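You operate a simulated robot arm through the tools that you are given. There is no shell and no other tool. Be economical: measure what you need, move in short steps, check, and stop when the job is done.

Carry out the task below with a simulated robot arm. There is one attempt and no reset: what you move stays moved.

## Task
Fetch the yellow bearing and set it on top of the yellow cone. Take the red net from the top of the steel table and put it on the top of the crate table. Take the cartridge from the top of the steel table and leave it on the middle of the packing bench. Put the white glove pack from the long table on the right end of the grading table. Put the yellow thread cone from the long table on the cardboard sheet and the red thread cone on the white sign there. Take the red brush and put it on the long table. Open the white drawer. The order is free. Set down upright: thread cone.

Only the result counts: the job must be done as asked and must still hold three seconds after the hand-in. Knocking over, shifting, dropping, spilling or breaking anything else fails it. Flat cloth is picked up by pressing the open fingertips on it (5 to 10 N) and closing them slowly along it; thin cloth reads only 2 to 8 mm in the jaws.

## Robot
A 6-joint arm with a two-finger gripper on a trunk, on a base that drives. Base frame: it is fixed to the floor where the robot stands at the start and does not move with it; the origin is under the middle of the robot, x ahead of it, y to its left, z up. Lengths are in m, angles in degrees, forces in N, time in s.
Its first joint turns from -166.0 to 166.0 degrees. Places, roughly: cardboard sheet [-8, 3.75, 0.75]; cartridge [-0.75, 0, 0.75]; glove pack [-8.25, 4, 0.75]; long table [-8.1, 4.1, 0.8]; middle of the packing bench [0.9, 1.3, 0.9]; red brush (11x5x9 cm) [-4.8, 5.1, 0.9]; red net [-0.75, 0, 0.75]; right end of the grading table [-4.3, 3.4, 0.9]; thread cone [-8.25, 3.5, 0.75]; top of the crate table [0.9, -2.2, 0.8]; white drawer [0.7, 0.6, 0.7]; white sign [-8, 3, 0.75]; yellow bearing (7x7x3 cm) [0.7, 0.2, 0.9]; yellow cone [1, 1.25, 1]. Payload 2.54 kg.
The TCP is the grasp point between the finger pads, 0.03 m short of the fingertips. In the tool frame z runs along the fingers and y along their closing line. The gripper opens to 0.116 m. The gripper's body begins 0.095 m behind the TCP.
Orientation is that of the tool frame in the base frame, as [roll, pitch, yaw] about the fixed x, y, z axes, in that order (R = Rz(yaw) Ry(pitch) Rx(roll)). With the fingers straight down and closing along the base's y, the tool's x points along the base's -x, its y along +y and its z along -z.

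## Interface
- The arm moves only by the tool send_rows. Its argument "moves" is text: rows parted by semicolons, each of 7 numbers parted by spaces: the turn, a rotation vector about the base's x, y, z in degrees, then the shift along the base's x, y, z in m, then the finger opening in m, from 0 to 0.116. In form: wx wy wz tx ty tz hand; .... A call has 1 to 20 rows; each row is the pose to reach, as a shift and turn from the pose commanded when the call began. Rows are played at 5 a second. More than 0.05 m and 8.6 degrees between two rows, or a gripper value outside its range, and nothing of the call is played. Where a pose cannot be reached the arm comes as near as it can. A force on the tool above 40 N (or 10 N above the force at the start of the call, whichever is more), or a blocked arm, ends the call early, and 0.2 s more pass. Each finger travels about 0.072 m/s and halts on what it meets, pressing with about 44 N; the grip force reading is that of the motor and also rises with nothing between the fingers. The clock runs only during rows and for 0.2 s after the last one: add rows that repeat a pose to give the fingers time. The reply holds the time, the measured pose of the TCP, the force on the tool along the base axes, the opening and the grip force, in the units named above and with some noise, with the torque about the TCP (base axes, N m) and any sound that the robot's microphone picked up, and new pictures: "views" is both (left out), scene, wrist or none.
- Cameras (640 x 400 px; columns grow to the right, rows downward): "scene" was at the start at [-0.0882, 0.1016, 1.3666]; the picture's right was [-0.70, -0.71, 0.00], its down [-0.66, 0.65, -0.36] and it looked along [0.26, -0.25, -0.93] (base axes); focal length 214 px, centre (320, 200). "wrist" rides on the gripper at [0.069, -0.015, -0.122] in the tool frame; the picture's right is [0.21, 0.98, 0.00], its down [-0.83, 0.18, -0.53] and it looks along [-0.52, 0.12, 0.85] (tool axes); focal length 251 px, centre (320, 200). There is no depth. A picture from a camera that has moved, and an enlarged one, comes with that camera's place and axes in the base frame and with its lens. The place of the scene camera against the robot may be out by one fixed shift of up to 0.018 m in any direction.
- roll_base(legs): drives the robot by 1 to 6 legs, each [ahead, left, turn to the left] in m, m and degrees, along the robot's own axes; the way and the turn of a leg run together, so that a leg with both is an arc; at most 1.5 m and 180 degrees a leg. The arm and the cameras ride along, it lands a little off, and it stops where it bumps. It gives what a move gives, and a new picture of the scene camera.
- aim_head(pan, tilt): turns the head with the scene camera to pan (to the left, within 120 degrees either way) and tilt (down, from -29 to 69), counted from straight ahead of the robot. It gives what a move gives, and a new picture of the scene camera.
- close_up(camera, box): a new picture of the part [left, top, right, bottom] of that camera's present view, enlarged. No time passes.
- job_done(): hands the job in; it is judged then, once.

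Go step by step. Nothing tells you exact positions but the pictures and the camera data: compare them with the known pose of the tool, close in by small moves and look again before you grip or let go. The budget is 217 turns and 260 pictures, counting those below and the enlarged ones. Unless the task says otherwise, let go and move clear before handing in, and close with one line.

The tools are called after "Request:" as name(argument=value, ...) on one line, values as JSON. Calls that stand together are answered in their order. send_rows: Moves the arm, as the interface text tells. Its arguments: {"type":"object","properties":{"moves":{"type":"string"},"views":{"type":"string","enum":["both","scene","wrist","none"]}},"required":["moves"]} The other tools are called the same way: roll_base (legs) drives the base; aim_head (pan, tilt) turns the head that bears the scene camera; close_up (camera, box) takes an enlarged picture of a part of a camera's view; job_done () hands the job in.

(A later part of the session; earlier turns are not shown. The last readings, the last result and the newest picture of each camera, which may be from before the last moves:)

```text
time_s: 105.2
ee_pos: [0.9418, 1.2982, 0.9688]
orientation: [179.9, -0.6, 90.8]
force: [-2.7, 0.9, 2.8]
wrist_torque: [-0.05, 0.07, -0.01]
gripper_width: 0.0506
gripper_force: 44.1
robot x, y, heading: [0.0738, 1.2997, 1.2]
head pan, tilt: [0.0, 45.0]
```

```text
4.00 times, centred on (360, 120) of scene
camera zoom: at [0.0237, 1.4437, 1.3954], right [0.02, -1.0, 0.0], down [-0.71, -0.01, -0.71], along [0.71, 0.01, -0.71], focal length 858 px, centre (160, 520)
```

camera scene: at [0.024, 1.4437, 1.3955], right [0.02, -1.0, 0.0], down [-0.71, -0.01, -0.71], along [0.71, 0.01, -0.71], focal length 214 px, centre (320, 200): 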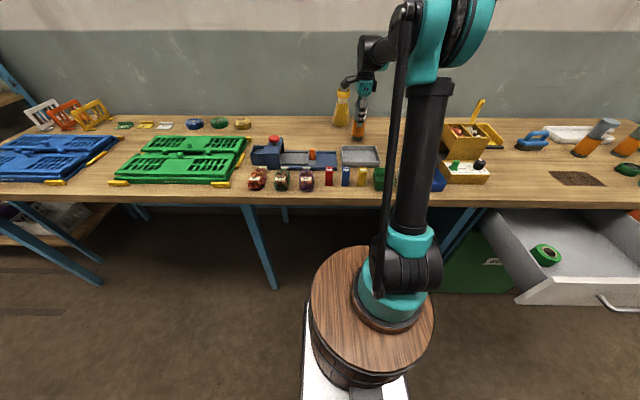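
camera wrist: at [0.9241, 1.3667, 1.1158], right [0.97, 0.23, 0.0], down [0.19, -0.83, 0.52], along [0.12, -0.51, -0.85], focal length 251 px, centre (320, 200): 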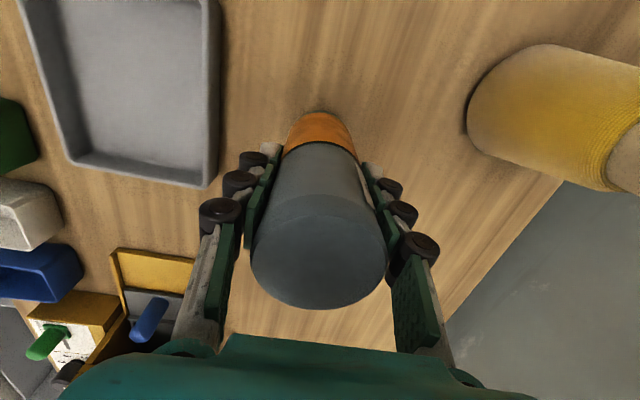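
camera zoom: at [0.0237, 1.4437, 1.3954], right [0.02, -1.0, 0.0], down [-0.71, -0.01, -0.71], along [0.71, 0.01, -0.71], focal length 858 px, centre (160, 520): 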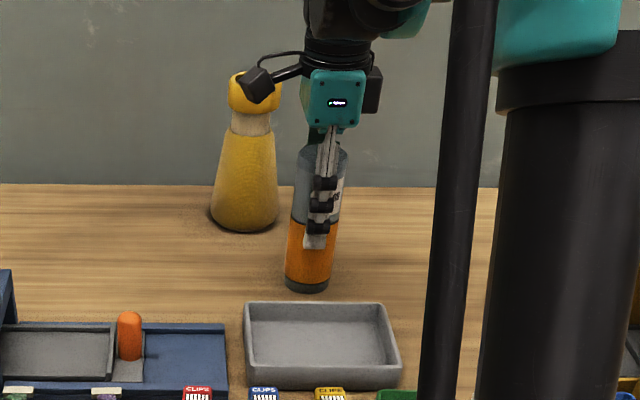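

It stands on the bench. Opening and withdrawing upward.

Request:
send_rows(moves="0 0 0 0 0 0 0.055;0 0 0 0 0 0 0.065;0 0 0 0 0 0 0.085;0 0 0 0 0 0 0.085;0 0 0 0 0 0.03 0.085;0 0 0 0 0 0.07 0.085;0 0 0 0 0 0.11 0.085;0 0 0 0 0 0.15 0.085;0 0 0 0 0 0.2 0.085;0 0 0 -0.04 0 0.22 0.085;0 0 0 -0.08 0 0.22 0.085;0 0 0 -0.12 0 0.22 0.1;0 0 0 -0.16 0 0.22 0.116;0 0 0 -0.2 0 0.22 0.116;0 0 0 -0.24 0 0.22 0.116;0 0 0 -0.28 0 0.22 0.116;0 0 0 -0.32 0 0.22 0.116;0 0 0 -0.36 0 0.22 0.116;0 0 0 -0.4 0 0.22 0.116", views="scene")

Request:
close_up(camera="scene", box=[290, 70, 430, 190])

```text
time_s: 109.2
ee_pos: [0.5406, 1.3, 1.1899]
orientation: [179.9, -0.6, 90.9]
force: [0.7, 0.7, -0.9]
wrist_torque: [-0.01, 0.08, -0.02]
gripper_width: 0.116
gripper_force: 0.0
robot x, y, heading: [0.0723, 1.3052, 1.2]
head pan, tilt: [0.0, 45.0]
camera scene: at [0.0243, 1.4437, 1.3955], right [0.02, -1.0, 0.0], down [-0.71, -0.01, -0.71], along [0.71, 0.01, -0.71], focal length 214 px, centre (320, 200)
```

scene: 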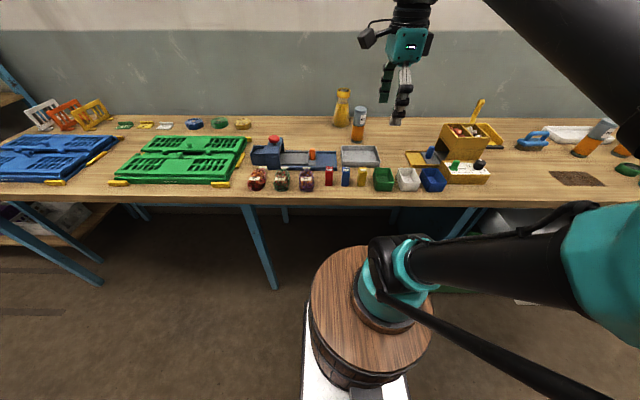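

```text
3.33 times, centred on (360, 130) of scene
camera zoom: at [0.0243, 1.4437, 1.3955], right [0.02, -1.0, 0.0], down [-0.71, -0.01, -0.71], along [0.71, 0.01, -0.71], focal length 715 px, centre (187, 433)
```

zoom: 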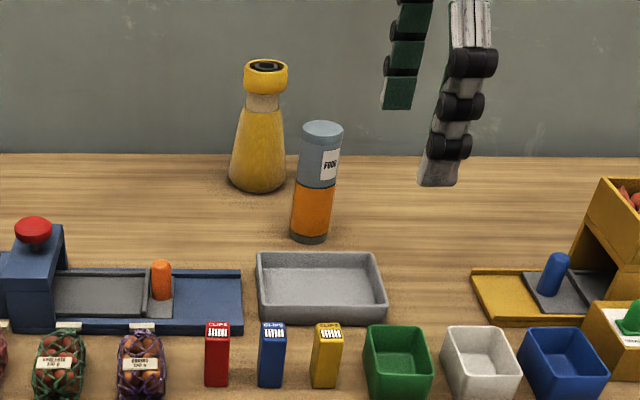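

The cartridge is in place. Next the red net: I'll back up, turn to face −y, and drive down the gap between the open drawer and the steel table.

Request:
roll_base(legs=[[-0.22, 0, 0], [0, 0, -91]])

Request:
roll_base(legs=[[0.6, 0, 0]])

```text
time_s: 114.7
ee_pos: [-0.1586, 0.8323, 1.1918]
orientation: [180.0, -0.7, -0.3]
force: [-0.3, 0.3, 0.4]
wrist_torque: [0.02, 0.04, -0.01]
gripper_width: 0.116
gripper_force: 0.1
robot x, y, heading: [-0.1465, 1.3018, -89.9]
head pan, tilt: [0.0, 45.0]
camera scene: at [-0.0047, 1.3289, 1.3955], right [-1.0, 0.0, 0.0], down [0.0, 0.71, -0.71], along [0.0, -0.71, -0.71], focal length 214 px, centre (320, 200)
```

scene: 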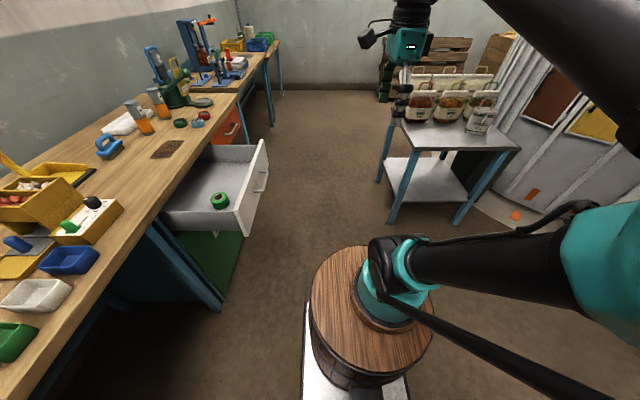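

```text
time_s: 118.1
ee_pos: [-0.1651, 0.2326, 1.1898]
orientation: [179.9, -0.6, -0.7]
force: [1.2, 0.2, -0.3]
wrist_torque: [0.01, -0.02, 0.01]
gripper_width: 0.1161
gripper_force: 0.0
robot x, y, heading: [-0.149, 0.6956, -90.6]
head pan, tilt: [0.0, 45.0]
camera scene: at [-0.0078, 0.7278, 1.3955], right [-1.0, 0.01, 0.0], down [0.01, 0.71, -0.71], along [-0.01, -0.71, -0.71], focal length 214 px, centre (320, 200)
```

scene: 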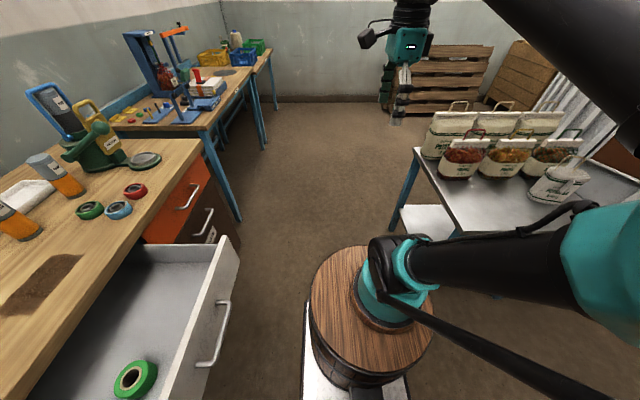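

Passing nicely. I'll drive on and move the hand over the red net.

Request:
roll_base(legs=[[0.45, 0, 0.6]])

Request:
send_rows(moves="0 0 0 -0.045 0.01 0 0.116;0 0 0 -0.09 0.02 0 0.116;0 0 0 -0.135 0.03 0 0.116;0 0 0 -0.18 0.04 0 0.116;0 0 0 -0.225 0.05 0 0.116;0 0 0 -0.27 0.06 0 0.116;0 0 0 -0.315 0.07 0 0.116;0 0 0 -0.36 0.08 0 0.116;0 0 0 -0.4 0.09 0 0.116;0 0 0 -0.4 0.09 0 0.116")

```text
time_s: 120.9
ee_pos: [-0.1592, -0.2212, 1.1903]
orientation: [180.0, -0.7, 0.2]
force: [0.2, -0.2, -1.0]
wrist_torque: [0.03, 0.01, 0.03]
gripper_width: 0.1157
gripper_force: 0.0
robot x, y, heading: [-0.1526, 0.249, -89.8]
head pan, tilt: [0.0, 45.0]
camera scene: at [-0.0091, 0.2761, 1.3955], right [-1.0, -0.01, 0.0], down [0.0, 0.71, -0.71], along [0.0, -0.71, -0.71], focal length 214 px, centre (320, 200)
```

scene: 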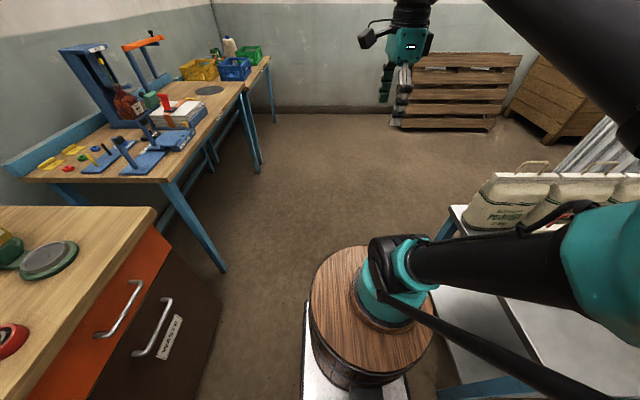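

```text
time_s: 123.1
ee_pos: [-0.5565, -0.1296, 1.1906]
orientation: [180.0, -0.7, 0.1]
force: [-0.6, 0.7, 0.2]
wrist_torque: [0.0, 0.0, 0.01]
gripper_width: 0.1162
gripper_force: 0.1
robot x, y, heading: [-0.1517, 0.2442, -89.8]
head pan, tilt: [0.0, 45.0]
camera scene: at [-0.0091, 0.2761, 1.3955], right [-1.0, -0.01, 0.0], down [0.0, 0.71, -0.71], along [0.0, -0.71, -0.71], focal length 214 px, centre (320, 200)
camera wrist: at [-0.4897, -0.1153, 1.3133], right [0.22, -0.98, 0.0], down [-0.83, -0.18, 0.53], along [-0.51, -0.12, -0.85], focal length 251 px, centre (320, 200)
```

scene: 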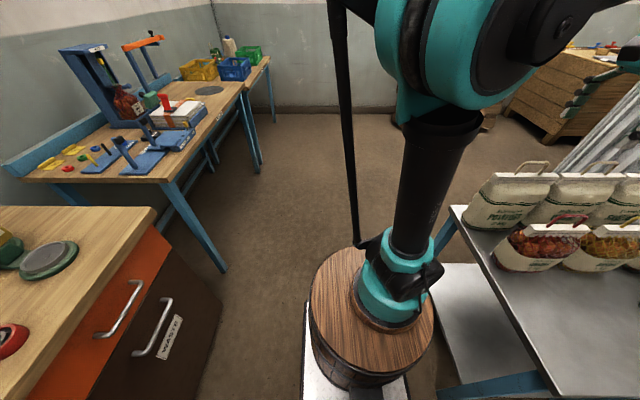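
wrist: 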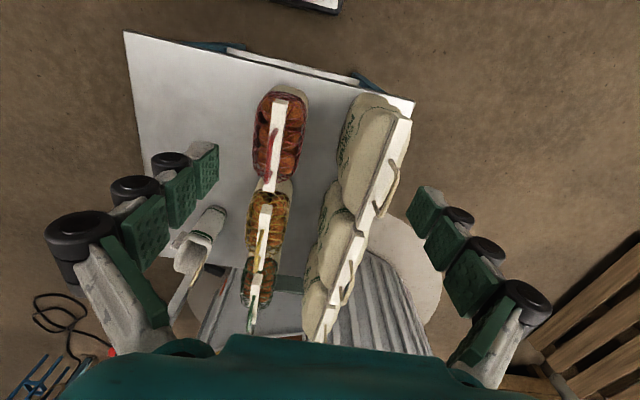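

The red net's header runs along x at y≈-0.077, x≈-0.57…-0.73. I'll move over it and go down partway with a narrower opening.

Request:
send_rows(moves="0 0 0 -0.042 0.025 0 0.08;0 0 0 -0.083 0.052 0 0.07;0 0 0 -0.083 0.052 -0.04 0.07;0 0 0 -0.083 0.052 -0.08 0.07;0 0 0 -0.083 0.052 -0.12 0.07;0 0 0 -0.083 0.052 -0.15 0.07;0 0 0 -0.083 0.052 -0.15 0.07", views="wrist")

Request:
aim_head(pan=-60, tilt=35)

```text
time_s: 124.7
ee_pos: [-0.6438, -0.0792, 1.0386]
orientation: [179.8, -0.6, 0.1]
force: [-0.6, 0.2, 0.7]
wrist_torque: [-0.01, 0.01, -0.02]
gripper_width: 0.0697
gripper_force: 0.1
robot x, y, heading: [-0.1532, 0.2454, -89.8]
head pan, tilt: [0.0, 45.0]
camera wrist: at [-0.5764, -0.0631, 1.162], right [0.22, -0.98, 0.0], down [-0.83, -0.18, 0.53], along [-0.51, -0.12, -0.85], focal length 251 px, centre (320, 200)
```

wrist: 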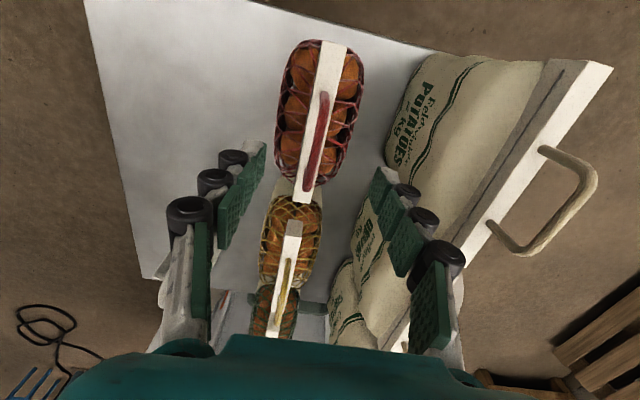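

```text
time_s: 126.0
ee_pos: [-0.6438, -0.0789, 1.0403]
orientation: [179.9, -0.6, 0.0]
force: [0.0, 1.3, -0.3]
wrist_torque: [-0.02, -0.01, 0.01]
gripper_width: 0.0698
gripper_force: 0.1
robot x, y, heading: [-0.1507, 0.2419, -89.6]
head pan, tilt: [-60.0, 35.0]
camera scene: at [-0.0856, 0.3129, 1.4103], right [-0.51, 0.86, 0.0], down [0.49, 0.29, -0.82], along [-0.71, -0.41, -0.57], focal length 214 px, centre (320, 200)
```

scene: 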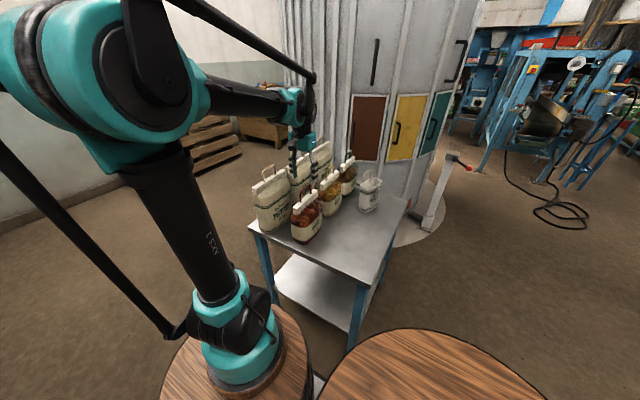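

The gripper is centred over the header (top at z≈0.927). I'll descend and close on it.

Request:
send_rows(moves="0 0 0 0 0.001 -0.04 0.07;0 0 0 0 0.001 -0.08 0.07;0 0 0 0 0.001 -0.11 0.07;0 0 0 0 0.001 -0.127 0.07;0 0 0 0 0.001 -0.127 0.05;0 0 0 0 0.001 -0.127 0.03;0 0 0 0 0.001 -0.127 0.01;0 0 0 0 0.001 -0.127 0.0;0 0 0 0 0.001 -0.127 0.0", views="wrist")

Request:
close_up(camera="scene", box=[240, 110, 400, 260])

```text
time_s: 127.3
ee_pos: [-0.6418, -0.075, 0.9144]
orientation: [-179.8, -0.6, 0.0]
force: [2.3, 4.5, 53.9]
wrist_torque: [1.44, 0.4, -0.46]
gripper_width: 0.0727
gripper_force: 43.7
robot x, y, heading: [-0.1464, 0.2438, -89.6]
head pan, tilt: [-60.0, 35.0]
stopped in row 6: the force on the tool passed its limit at 44 N (the readings are from after the stop); the commanded pose is now the measured one
camera wrist: at [-0.575, -0.0609, 1.0365], right [0.21, -0.98, 0.0], down [-0.83, -0.18, 0.53], along [-0.51, -0.11, -0.85], focal length 251 px, centre (320, 200)
```

wrist: 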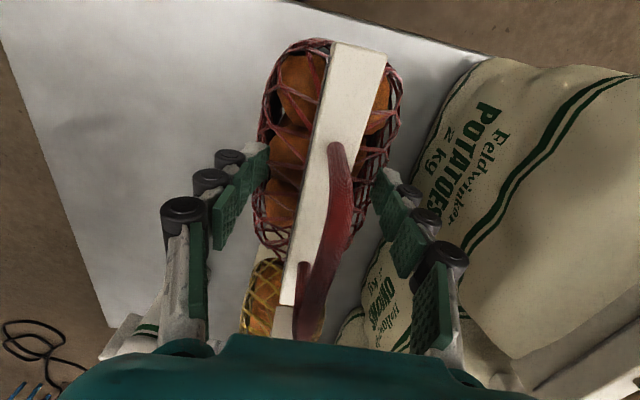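

```text
2.67 times, centred on (320, 185) of scene
camera zoom: at [-0.0842, 0.3139, 1.4102], right [-0.5, 0.86, 0.0], down [0.49, 0.29, -0.82], along [-0.71, -0.41, -0.57], focal length 572 px, centre (320, 240)
```

zoom: 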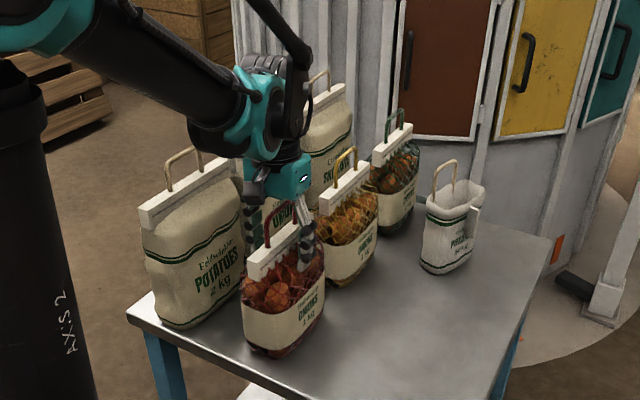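

The fingertips pressed on the bag's shoulders. I'll rise 12 mm so that they close only on the header.

Request:
send_rows(moves="0 0 0 0 -0.002 0.006 0.075;0 0 0 0 -0.003 0.012 0.075;0 0 0 0 -0.003 0.012 0.075", views="wrist")

```text
time_s: 128.1
ee_pos: [-0.6441, -0.0802, 0.9248]
orientation: [-179.9, -0.6, 0.1]
force: [0.0, 0.2, -0.2]
wrist_torque: [-0.02, -0.01, -0.06]
gripper_width: 0.0749
gripper_force: 0.2
robot x, y, heading: [-0.1475, 0.2453, -89.5]
head pan, tilt: [-60.0, 35.0]
camera wrist: at [-0.5754, -0.0645, 1.047], right [0.21, -0.98, 0.0], down [-0.83, -0.18, 0.53], along [-0.51, -0.11, -0.85], focal length 251 px, centre (320, 200)
```

wrist: 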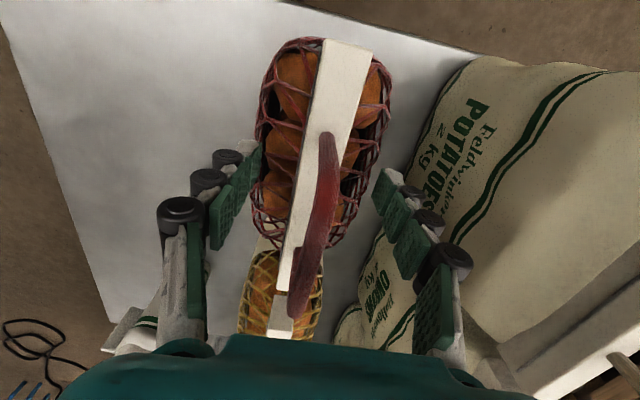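

Request:
send_rows(moves="0 0 0 0 0.002 0 0.06;0 0 0 0 0.002 0 0.045;0 0 0 0 0.002 0 0.03;0 0 0 0 0.002 0 0.015;0 0 0 0 0.002 0 0.0;0 0 0 0 0.002 0 0.0;0 0 0 0 0.002 0 0.0", views="wrist")

```text
time_s: 129.9
ee_pos: [-0.6426, -0.0765, 0.9254]
orientation: [-179.9, -0.7, 0.0]
force: [3.3, 3.6, 26.0]
wrist_torque: [0.2, 0.03, 0.35]
gripper_width: 0.051
gripper_force: 43.7
robot x, y, heading: [-0.1504, 0.2497, -89.9]
head pan, tilt: [-60.0, 35.0]
stopped in row 7: the force on the tool passed its limit at 40 N (the readings are from after the stop); the commanded pose is now the measured one
camera wrist: at [-0.5754, -0.0618, 1.0481], right [0.22, -0.98, 0.0], down [-0.83, -0.18, 0.53], along [-0.51, -0.11, -0.85], focal length 251 px, centre (320, 200)
```

wrist: 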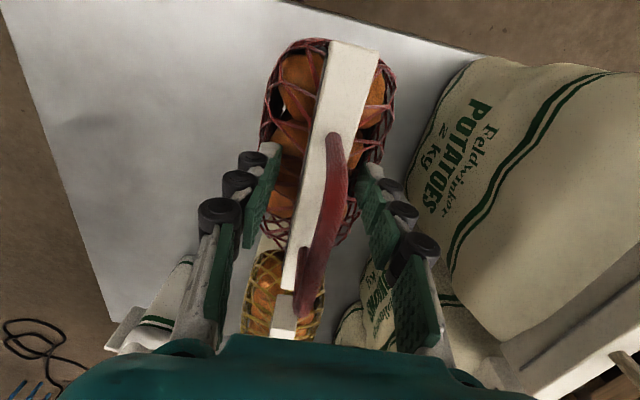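

Still on the tapering shoulder. I'll rise another 12 mm and close again.

Request:
send_rows(moves="0 0 0 0 0 0.006 0.06;0 0 0 0 0 0.012 0.06;0 0 0 0 0 0.012 0.045;0 0 0 0 0 0.012 0.03;0 0 0 0 0 0.012 0.015;0 0 0 0 0 0.012 0.0;0 0 0 0 0 0.012 0.0;0 0 0 0 0 0.012 0.0", views="wrist")

```text
time_s: 131.7
ee_pos: [-0.6433, -0.076, 0.9365]
orientation: [-179.9, -0.6, -0.1]
force: [-1.6, 5.3, 8.5]
wrist_torque: [0.39, 0.09, -0.06]
gripper_width: 0.0197
gripper_force: 44.2
robot x, y, heading: [-0.1518, 0.2446, -89.6]
head pan, tilt: [-60.0, 35.0]
camera wrist: at [-0.5751, -0.0621, 1.0589], right [0.21, -0.98, 0.0], down [-0.83, -0.18, 0.53], along [-0.51, -0.11, -0.85], focal length 251 px, centre (320, 200)
```

wrist: 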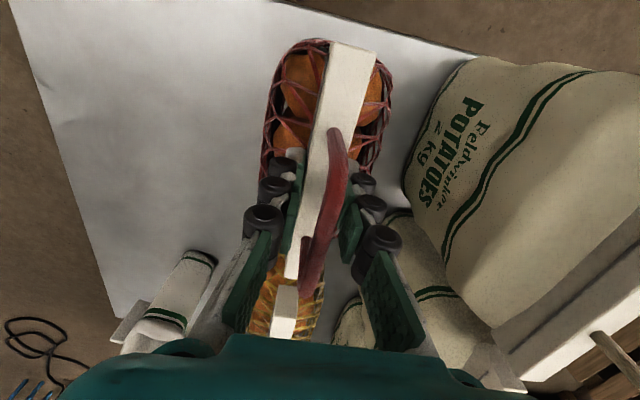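

Now the header is gripped at 20 mm. A test lift.

Request:
send_rows(moves="0 0 0 0 0 0.01 0;0 0 0 0 0 0.02 0;0 0 0 0 0 0.035 0;0 0 0 0 0 0.05 0;0 0 0 0 0 0.05 0", views="wrist")

Request:
close_up(camera="scene", box=[240, 110, 400, 260])

```text
time_s: 132.9
ee_pos: [-0.6435, -0.0775, 0.9867]
orientation: [-179.8, -0.6, 0.0]
force: [0.1, -0.6, -10.0]
wrist_torque: [0.03, -0.05, 0.01]
gripper_width: 0.0196
gripper_force: 43.7
robot x, y, heading: [-0.1523, 0.245, -89.8]
head pan, tilt: [-60.0, 35.0]
camera wrist: at [-0.5762, -0.0614, 1.1089], right [0.21, -0.98, 0.0], down [-0.83, -0.18, 0.53], along [-0.51, -0.11, -0.85], focal length 251 px, centre (320, 200)
```

wrist: 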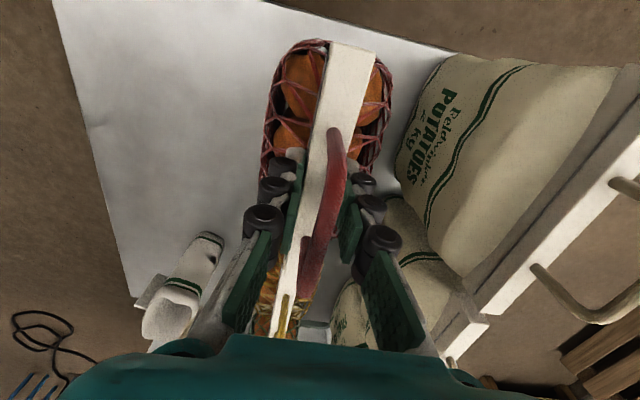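

```text
2.67 times, centred on (320, 185) of scene
camera zoom: at [-0.0859, 0.313, 1.4103], right [-0.5, 0.86, 0.0], down [0.5, 0.29, -0.82], along [-0.71, -0.41, -0.57], focal length 572 px, centre (320, 240)
```

zoom: 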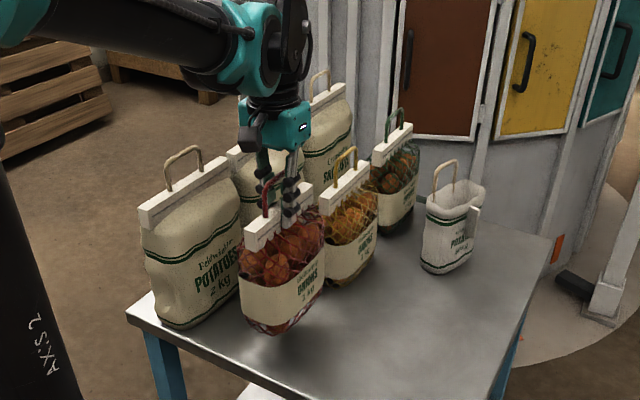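

The net is lifted (about 1 kg). I'll raise it fully, swing it to the front, then drive towards the crate table.

Request:
send_rows(moves="0 0 0 0 0 0.04 0;0 0 0 0 0 0.08 0;0 0 0 0 0 0.12 0;0 0 0 0 0 0.16 0;0 0 0 0 0 0.2 0;0 0 0 0.045 -0.01 0.2 0;0 0 0 0.09 -0.02 0.2 0;0 0 0 0.135 -0.03 0.2 0;0 0 0 0.18 -0.05 0.2 0;0 0 0 0.22 -0.07 0.2 0;0 0 0 0.26 -0.09 0.2 0;0 0 0 0.3 -0.11 0.2 0;0 0 0 0.34 -0.13 0.2 0;0 0 0 0.38 -0.14 0.2 0;0 0 0 0.42 -0.15 0.2 0;0 0 0 0.46 -0.15 0.2 0;0 0 0 0.48 -0.15 0.2 0", views="none")

Request:
aim_head(pan=20, tilt=30)

```text
time_s: 136.5
ee_pos: [-0.1632, -0.2272, 1.1859]
orientation: [-180.0, -0.5, -0.1]
force: [-0.6, -0.2, -9.0]
wrist_torque: [-0.01, -0.07, 0.0]
gripper_width: 0.0194
gripper_force: 43.9
robot x, y, heading: [-0.1511, 0.2469, -89.7]
head pan, tilt: [-60.0, 35.0]
```

```text
time_s: 138.0
ee_pos: [-0.1638, -0.2272, 1.1869]
orientation: [-179.9, -0.7, 0.0]
force: [-0.6, 0.1, -10.8]
wrist_torque: [0.01, -0.06, 0.0]
gripper_width: 0.0196
gripper_force: 44.3
robot x, y, heading: [-0.1534, 0.2453, -89.7]
head pan, tilt: [20.0, 30.0]
camera scene: at [0.0218, 0.2726, 1.4181], right [-0.94, -0.35, 0.0], down [-0.17, 0.47, -0.87], along [0.3, -0.81, -0.5], focal length 214 px, centre (320, 200)
```

scene: 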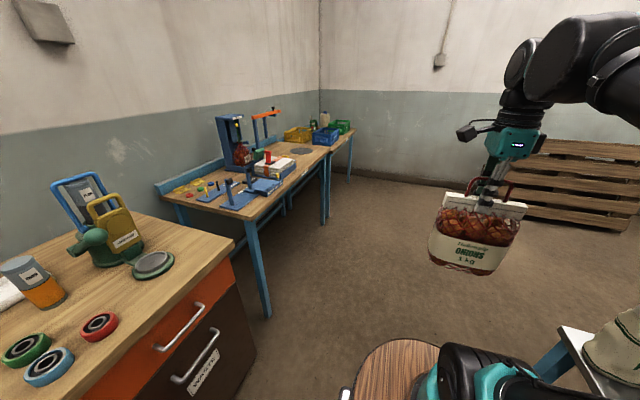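

Request:
roll_base(legs=[[1.4, 0, 0], [0.65, 0, 0]])

Request:
aim_head(pan=60, tilt=35)

```text
time_s: 148.0
ee_pos: [-0.1539, -2.2377, 1.1872]
orientation: [-179.8, -0.7, 0.0]
force: [0.1, 0.4, -9.9]
wrist_torque: [0.03, -0.09, 0.02]
gripper_width: 0.0191
gripper_force: 43.9
robot x, y, heading: [-0.1416, -1.764, -89.7]
head pan, tilt: [20.0, 30.0]
camera scene: at [0.0301, -1.7386, 1.4181], right [-0.94, -0.35, 0.0], down [-0.17, 0.47, -0.87], along [0.3, -0.81, -0.5], focal length 214 px, centre (320, 200)
```

scene: 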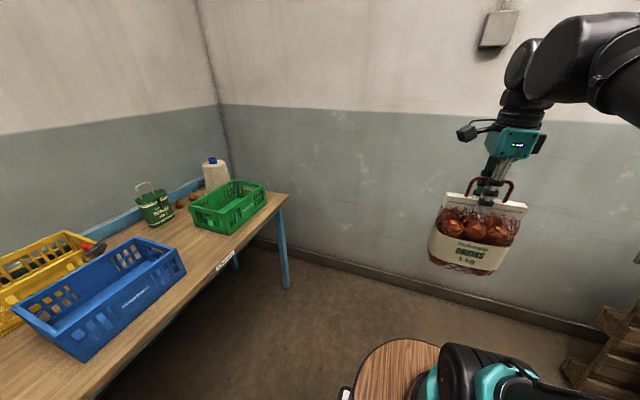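

```text
time_s: 149.1
ee_pos: [-0.1551, -2.2389, 1.1862]
orientation: [-179.9, -0.6, 0.0]
force: [0.0, -0.6, -10.2]
wrist_torque: [0.02, -0.05, 0.01]
gripper_width: 0.0195
gripper_force: 43.8
robot x, y, heading: [-0.1444, -1.7682, -90.0]
head pan, tilt: [60.0, 35.0]
camera scene: at [0.0752, -1.6974, 1.4103], right [-0.5, -0.87, 0.0], down [-0.5, 0.28, -0.82], along [0.71, -0.41, -0.57], focal length 214 px, centre (320, 200)
```

scene: 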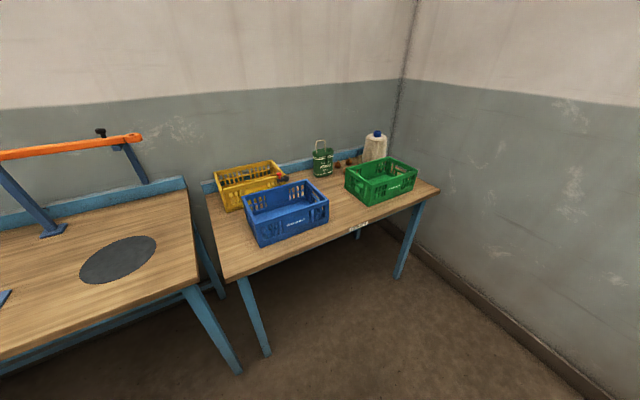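

The crate table has a free strip about 18 cm wide between the blue and green crates, around (0.80, -2.19). I'll turn to face it and line up.

Request:
roll_base(legs=[[0, 0, 90], [0, -0.42, 0]])

Request:
aim_head(pan=0, tilt=40)

Request:
close_up(camera="wrist", box=[0, 0, 640, 400])

```text
time_s: 155.5
ee_pos: [0.3304, -2.1997, 1.1852]
orientation: [-179.9, -0.7, 89.6]
force: [-0.1, -0.3, -10.1]
wrist_torque: [0.05, 0.04, -0.05]
gripper_width: 0.0193
gripper_force: 43.9
robot x, y, heading: [-0.1407, -2.1846, 0.3]
head pan, tilt: [60.0, 35.0]
camera scene: at [-0.2262, -1.9678, 1.4103], right [0.87, -0.5, 0.0], down [-0.29, -0.5, -0.82], along [0.41, 0.71, -0.57], focal length 214 px, centre (320, 200)
```

scene: 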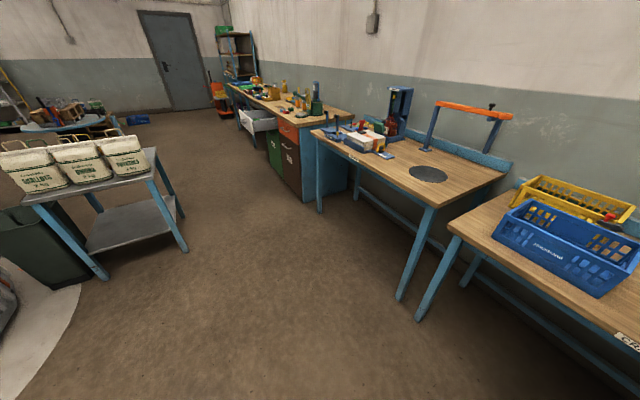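

```text
time_s: 156.8
ee_pos: [0.3293, -2.2003, 1.186]
orientation: [-180.0, -0.6, 89.6]
force: [0.3, -0.5, -9.8]
wrist_torque: [0.07, 0.04, 0.01]
gripper_width: 0.0195
gripper_force: 44.0
robot x, y, heading: [-0.1405, -2.1833, -0.1]
head pan, tilt: [0.0, 40.0]
camera scene: at [-0.1853, -2.044, 1.4027], right [0.0, -1.0, 0.0], down [-0.64, 0.0, -0.77], along [0.77, 0.0, -0.64], focal length 214 px, centre (320, 200)
```

scene: 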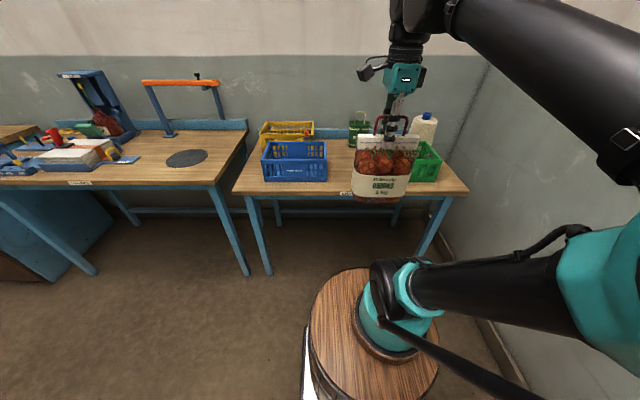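

```text
1.00 times, centred on (320, 200) of wrist (not enlarged: the box is as wide or as high as the picture)
camera zoom: at [0.3157, -2.132, 1.3087], right [0.98, 0.21, 0.0], down [0.18, -0.83, 0.53], along [0.11, -0.51, -0.85], focal length 251 px, centre (320, 200)
```

zoom: 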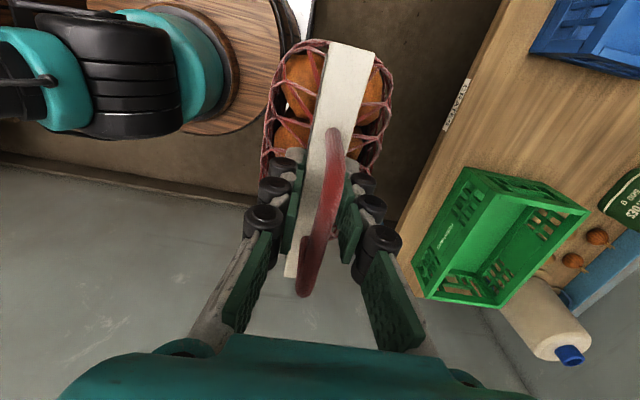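

The gap between crates runs from y≈-2.07 to -2.27. I'll rotate the bag so its width lies along x.

Request:
send_rows(moves="0 0 -8 0 0.002 0 0;0 0 -16 0 0.004 0 0;0 0 -24 0 0.007 0 0;0 0 -32 0 0.01 0 0;0 0 -40 0 0.014 0 0;0 0 -48 0 0.017 0 0;0 0 -56 0 0.02 0 0;0 0 -64 0 0.023 0 0;0 0 -72 0 0.026 0 0;0 0 -80 0 0.03 0 0;0 0 -88 0 0.033 0 0;0 0 -89.6 0.04 0.033 0 0;0 0 -89.6 0.08 0.033 0 0;0 0 -89.6 0.12 0.033 0 0;0 0 -89.6 0.16 0.033 0 0;0 0 -89.6 0.2 0.033 0 0;0 0 -89.6 0.2 0.033 0 0")

```text
time_s: 160.4
ee_pos: [0.5154, -2.2609, 1.1856]
orientation: [-178.7, -0.7, 2.2]
force: [0.0, 0.8, -10.8]
wrist_torque: [-0.01, -0.02, 0.01]
gripper_width: 0.0193
gripper_force: 43.8
out of reach, approached as far as the arm can: row 10, 11, 12, 13, 14, 15, 16, 17
robot x, y, heading: [-0.1424, -2.1834, 0.0]
head pan, tilt: [0.0, 40.0]
camera scene: at [-0.1853, -2.0441, 1.4027], right [0.0, -1.0, 0.0], down [-0.64, 0.0, -0.77], along [0.77, 0.0, -0.64], focal length 214 px, centre (320, 200)
camera wrist: at [0.5822, -2.2459, 1.3088], right [0.25, -0.97, -0.02], down [-0.82, -0.23, 0.52], along [-0.51, -0.12, -0.85], focal length 251 px, centre (320, 200)
```

scene: 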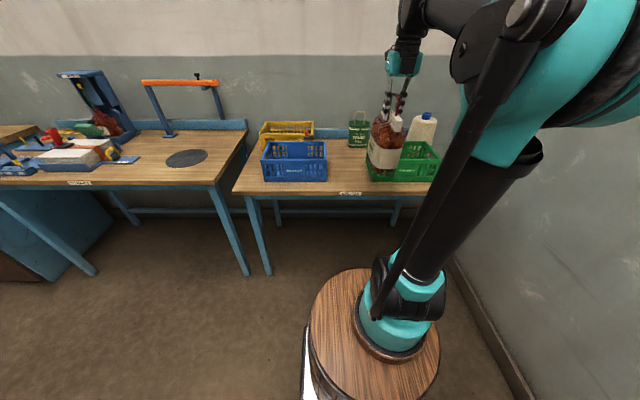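
wrist: 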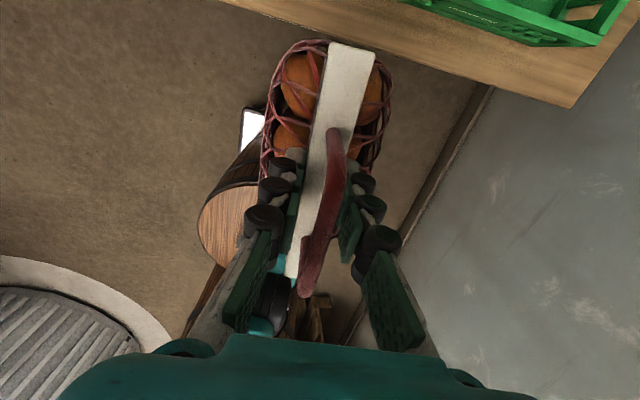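

The wrist hit its turn limit. Shifting the base left gives the arm a better angle.

Request:
roll_base(legs=[[0, 0.2, 0]])

Request:
send_rows(moves="0 0 0 0.04 -0.01 0 0;0 0 0 0.08 -0.03 0 0;0 0 0 0.12 -0.05 0 0;0 0 0 0.16 -0.07 0 0;0 0 0 0.2 -0.085 0 0;0 0 0 0.24 -0.1 0 0;0 0 0 0.28 -0.105 0 0;0 0 0 0.28 -0.105 0 0")

```text
time_s: 162.0
ee_pos: [0.5158, -2.0593, 1.1851]
orientation: [-178.6, -0.8, 2.1]
force: [-0.6, 0.3, -10.0]
wrist_torque: [0.01, -0.05, 0.0]
gripper_width: 0.0195
gripper_force: 44.1
robot x, y, heading: [-0.1401, -1.9827, -0.1]
head pan, tilt: [0.0, 40.0]
camera scene: at [-0.1846, -1.8416, 1.4027], right [0.0, -1.0, 0.0], down [-0.64, 0.0, -0.77], along [0.77, 0.0, -0.64], focal length 214 px, centre (320, 200)
```

scene: 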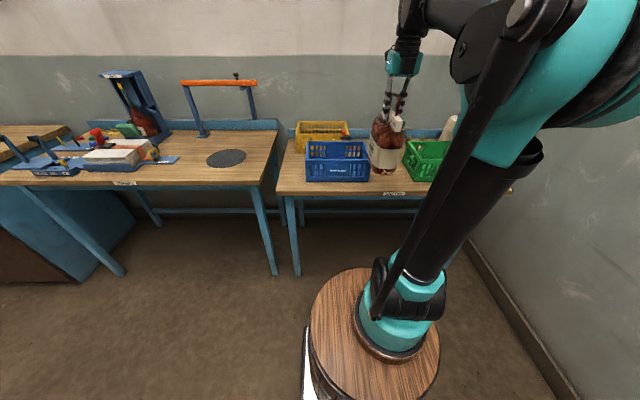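

```text
time_s: 163.8
ee_pos: [0.7939, -2.1642, 1.1849]
orientation: [-178.7, -0.8, 2.1]
force: [-1.0, 1.1, -10.1]
wrist_torque: [-0.02, -0.05, -0.04]
gripper_width: 0.0193
gripper_force: 43.7
robot x, y, heading: [-0.1449, -1.9836, 0.1]
head pan, tilt: [0.0, 40.0]
camera scene: at [-0.1846, -1.8417, 1.4027], right [0.0, -1.0, 0.0], down [-0.64, 0.0, -0.77], along [0.77, 0.0, -0.64], focal length 214 px, centre (320, 200)
camera wrist: at [0.8611, -2.1496, 1.308], right [0.25, -0.97, -0.02], down [-0.82, -0.22, 0.52], along [-0.51, -0.11, -0.85], focal length 251 px, centre (320, 200)
```

scene: 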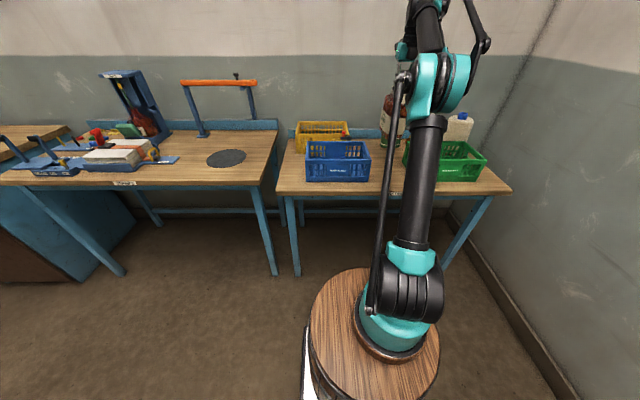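
wrist: 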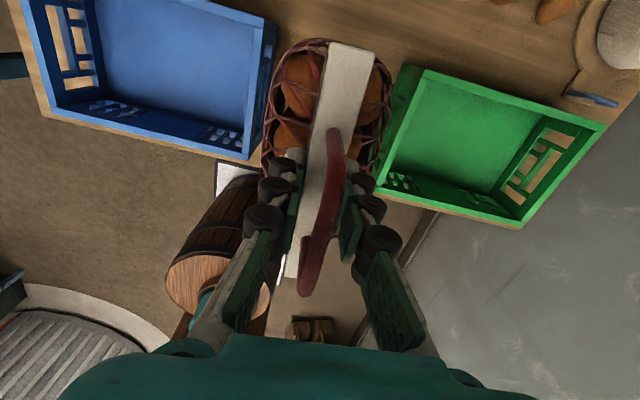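

The gap's middle at this x is y≈-2.177. I'll shift 1 cm and lower between the crates.

Request:
send_rows(moves="0 0 0 -0.005 -0.012 0 0;0 0 0 -0.005 -0.012 -0.04 0;0 0 0 -0.005 -0.012 -0.08 0;0 0 0 -0.005 -0.012 -0.12 0;0 0 0 -0.005 -0.012 -0.15 0;0 0 0 -0.005 -0.012 -0.18 0;0 0 0 -0.005 -0.012 -0.18 0")

Request:
close_up(camera="scene", box=[290, 70, 510, 220])

```text
time_s: 165.4
ee_pos: [0.7884, -2.1746, 1.0059]
orientation: [-178.7, -0.8, 2.0]
force: [0.7, 0.0, -9.6]
wrist_torque: [-0.04, -0.02, 0.0]
gripper_width: 0.0195
gripper_force: 44.1
robot x, y, heading: [-0.1406, -1.9821, -0.1]
head pan, tilt: [0.0, 40.0]
camera scene: at [-0.1845, -1.8417, 1.4027], right [0.0, -1.0, 0.0], down [-0.64, 0.0, -0.77], along [0.77, 0.0, -0.64], focal length 214 px, centre (320, 200)
camera wrist: at [0.8557, -2.1601, 1.1293], right [0.25, -0.97, -0.02], down [-0.82, -0.22, 0.52], along [-0.51, -0.11, -0.85], focal length 251 px, centre (320, 200)
```

scene: 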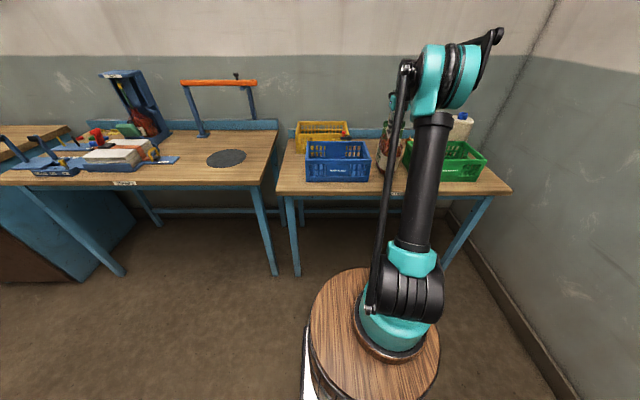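
wrist: 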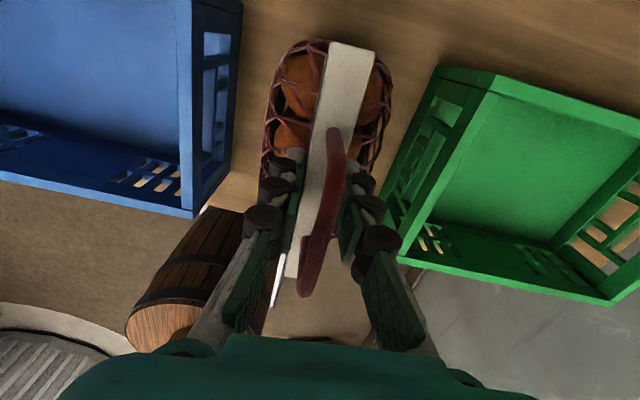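

```text
2.67 times, centred on (400, 145) of scene
camera zoom: at [-0.1845, -1.8417, 1.4027], right [0.0, -1.0, 0.0], down [-0.64, 0.0, -0.77], along [0.77, 0.0, -0.64], focal length 572 px, centre (107, 347)
```

zoom: 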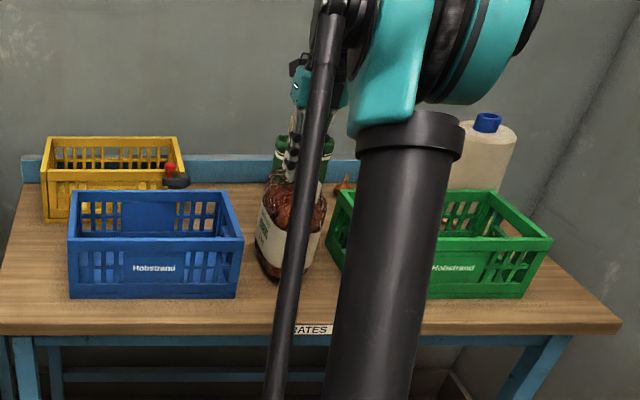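

Clearance on both sides. Lowering to contact.

Request:
send_rows(moves="0 0 0 0 0 -0.01 0;0 0 0 0 0 -0.02 0;0 0 0 0 0 -0.027 0;0 0 0 0 0 -0.027 0", views="none")

Request:
send_rows(moves="0 0 0 0 0 -0.003 0;0 0 0 0 0 -0.006 0;0 0 0 0 0 -0.006 0", views="none")

```text
time_s: 165.9
ee_pos: [0.7889, -2.1733, 0.9968]
orientation: [-178.8, -1.0, 2.2]
force: [3.3, 2.6, 19.4]
wrist_torque: [-0.22, 1.13, -0.16]
gripper_width: 0.0194
gripper_force: 44.1
robot x, y, heading: [-0.1458, -1.9853, 0.0]
head pan, tilt: [0.0, 40.0]
stopped in row 2: the force on the tool passed its limit at 66 N (the readings are from after the stop); the commanded pose is now the measured one
```

```text
time_s: 166.3
ee_pos: [0.7911, -2.173, 0.9957]
orientation: [-178.7, -0.9, 2.2]
force: [0.4, 1.4, 16.1]
wrist_torque: [-0.45, 1.34, -0.13]
gripper_width: 0.0193
gripper_force: 44.0
robot x, y, heading: [-0.1427, -1.982, 0.0]
head pan, tilt: [0.0, 40.0]
stopped in row 1: the force on the tool passed its limit at 50 N (the readings are from after the stop); the commanded pose is now the measured one
```

Contact at about z 0.81 at the bag's bottom. I'll check the picture before letting go.

Request:
close_up(camera="wrist", box=[0, 0, 640, 400])

Request:
close_up(camera="scene", box=[360, 100, 440, 200])

```text
1.00 times, centred on (320, 200) of wrist (not enlarged: the box is as wide or as high as the picture)
camera zoom: at [0.8562, -2.1579, 1.12], right [0.25, -0.97, -0.02], down [-0.83, -0.23, 0.51], along [-0.5, -0.11, -0.86], focal length 251 px, centre (320, 200)
```

zoom: 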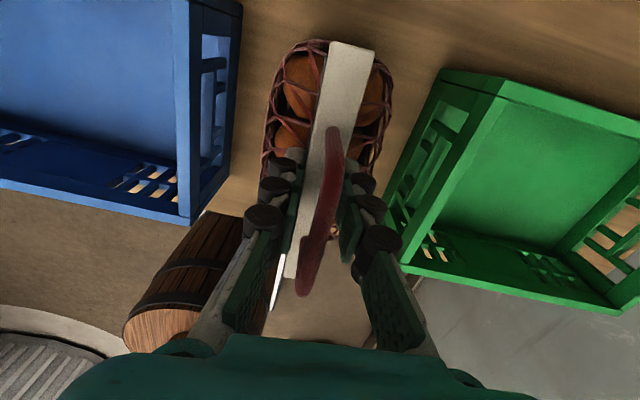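

```text
4.00 times, centred on (400, 150) of scene
camera zoom: at [-0.1854, -1.8413, 1.4027], right [0.0, -1.0, 0.0], down [-0.64, 0.0, -0.77], along [0.77, 0.0, -0.64], focal length 858 px, centre (0, 400)
```

zoom: 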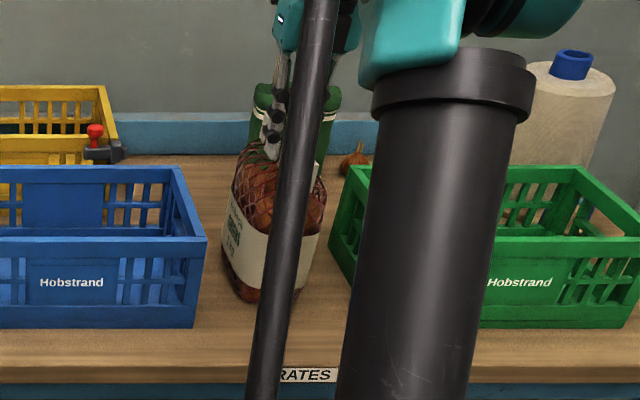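

It rests on the wood with clearance all round. Releasing slowly and rising.

Request:
send_rows(moves="0 0 0 0 0 0 0.022;0 0 0 0 0 0 0.03;0 0 0 0 0 0 0.045;0 0 0 0 0 0 0.05;0 0 0 0 0 0.02 0.05;0 0 0 0 0 0.05 0.05;0 0 0 0 0 0.09 0.05;0 0 0 0 0 0.13 0.05;0 0 0 0 0 0.17 0.05;0 0 0 0 0 0.2 0.05", views="wrist")

Request:
close_up(camera="scene", box=[290, 70, 510, 220])

```text
time_s: 168.5
ee_pos: [0.7899, -2.1734, 1.195]
orientation: [-178.6, -1.0, 2.3]
force: [-0.7, -0.5, 0.7]
wrist_torque: [-0.01, 0.03, 0.0]
gripper_width: 0.0502
gripper_force: 0.1
robot x, y, heading: [-0.1455, -1.9807, -0.3]
head pan, tilt: [0.0, 40.0]
camera wrist: at [0.8562, -2.1581, 1.3185], right [0.25, -0.97, -0.02], down [-0.83, -0.23, 0.51], along [-0.5, -0.11, -0.86], focal length 251 px, centre (320, 200)
```

wrist: 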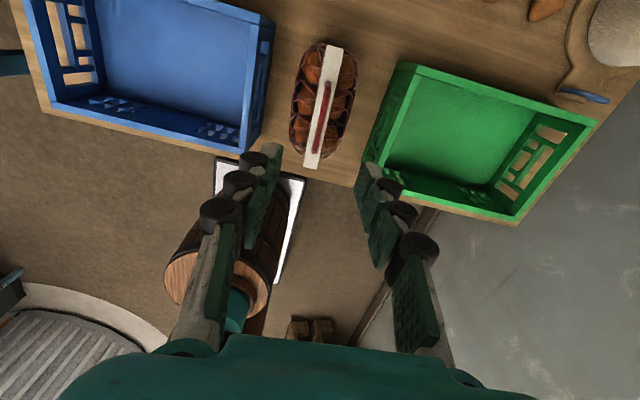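

```text
2.67 times, centred on (400, 145) of scene
camera zoom: at [-0.1847, -1.8416, 1.4027], right [0.0, -1.0, 0.0], down [-0.64, 0.0, -0.77], along [0.77, 0.0, -0.64], focal length 572 px, centre (107, 347)
```

zoom: 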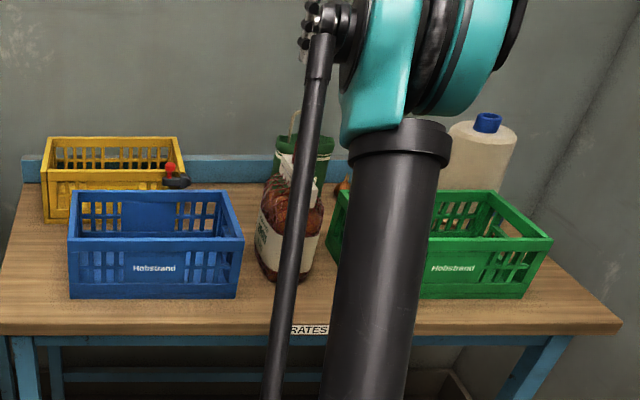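

The net stands on the crate table. I'll retract the arm and head back towards the far side of the room.

Request:
send_rows(moves="0 0 0 -0.04 0.014 0 0.05;0 0 0 -0.08 0.028 0 0.05;0 0 8 -0.12 0.042 0 0.06;0 0 16 -0.16 0.056 0 0.08;0 0 24 -0.2 0.07 0 0.1;0 0 32 -0.24 0.084 0 0.116;0 0 40 -0.28 0.1 0 0.116;0 0 48 -0.32 0.115 0 0.116;0 0 56 -0.36 0.13 0 0.116;0 0 64 -0.4 0.145 0 0.116;0 0 72 -0.43 0.16 0 0.116;0 0 80 -0.46 0.175 0 0.116;0 0 88 -0.46 0.19 0 0.116", views="none")

Request:
roll_base(legs=[[0, 0, 90], [1.5, 0, 0], [1.5, 0, 0]])

```text
time_s: 171.3
ee_pos: [0.3307, -1.9832, 1.1951]
orientation: [-178.6, -1.1, 90.3]
force: [-0.8, 0.4, -0.4]
wrist_torque: [0.04, 0.02, 0.0]
gripper_width: 0.1161
gripper_force: 0.1
robot x, y, heading: [-0.1419, -1.9849, -0.0]
head pan, tilt: [0.0, 40.0]
```

```text
time_s: 189.6
ee_pos: [-0.1223, 1.5047, 1.1967]
orientation: [-178.6, -1.0, 179.9]
force: [0.1, -0.3, -0.5]
wrist_torque: [0.0, 0.0, 0.0]
gripper_width: 0.1162
gripper_force: 0.1
robot x, y, heading: [-0.1279, 1.0319, 89.5]
head pan, tilt: [0.0, 40.0]
camera scene: at [-0.286, 0.9893, 1.4027], right [1.0, -0.01, 0.0], down [-0.01, -0.64, -0.77], along [0.01, 0.77, -0.64], focal length 214 px, centre (320, 200)
```

scene: 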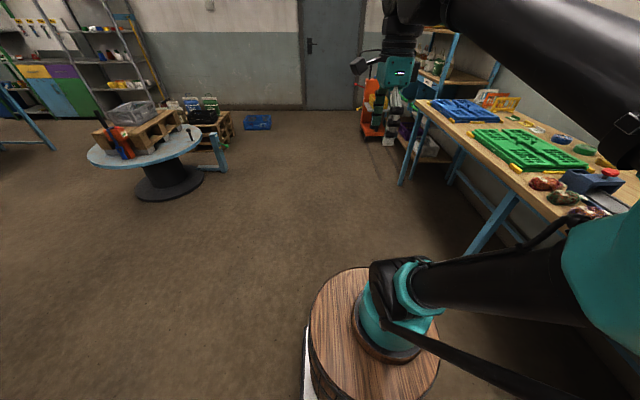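

Request:
roll_base(legs=[[0.6, 0, 0], [0, 0, 90]])

Request:
aim_head(pan=0, tilt=22)

```text
time_s: 196.8
ee_pos: [-0.5927, 1.6473, 1.1957]
orientation: [-178.6, -1.0, -92.3]
force: [0.9, -0.3, 0.1]
wrist_torque: [-0.01, 0.0, 0.04]
gripper_width: 0.1162
gripper_force: 0.0
robot x, y, heading: [-0.1178, 1.6238, 177.3]
head pan, tilt: [0.0, 40.0]
camera scene: at [-0.0991, 1.4649, 1.4027], right [0.05, 1.0, 0.0], down [0.64, -0.03, -0.77], along [-0.77, 0.04, -0.64], focal length 214 px, centre (320, 200)
```

scene: 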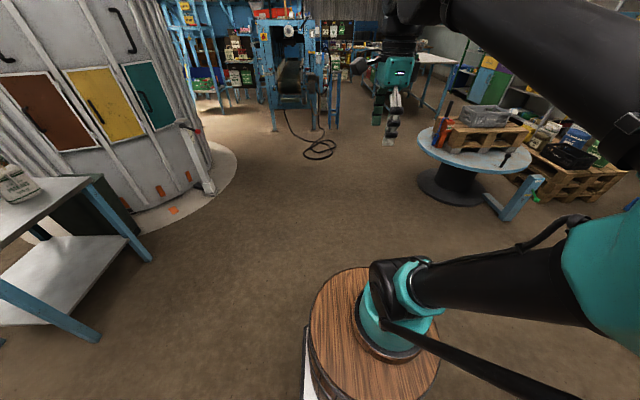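

```text
time_s: 197.6
ee_pos: [-0.5925, 1.6482, 1.1949]
orientation: [-178.6, -1.0, -92.3]
force: [-0.3, -0.1, 0.4]
wrist_torque: [0.0, 0.03, -0.01]
gripper_width: 0.1159
gripper_force: 0.0
robot x, y, heading: [-0.1181, 1.6262, 177.3]
head pan, tilt: [0.0, 22.0]
camera scene: at [-0.1069, 1.4653, 1.4308], right [0.05, 1.0, 0.0], down [0.37, -0.02, -0.93], along [-0.93, 0.04, -0.38], focal length 214 px, centre (320, 200)
```

scene: 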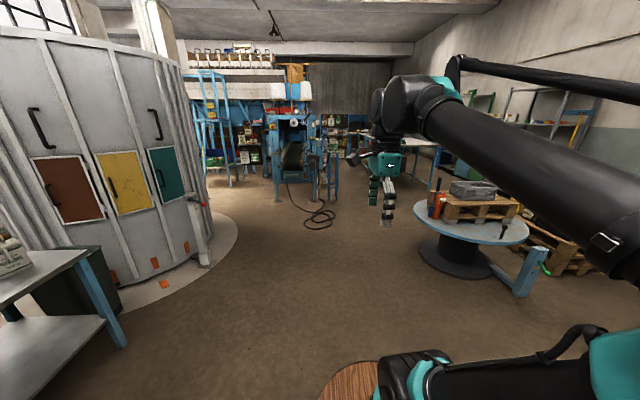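

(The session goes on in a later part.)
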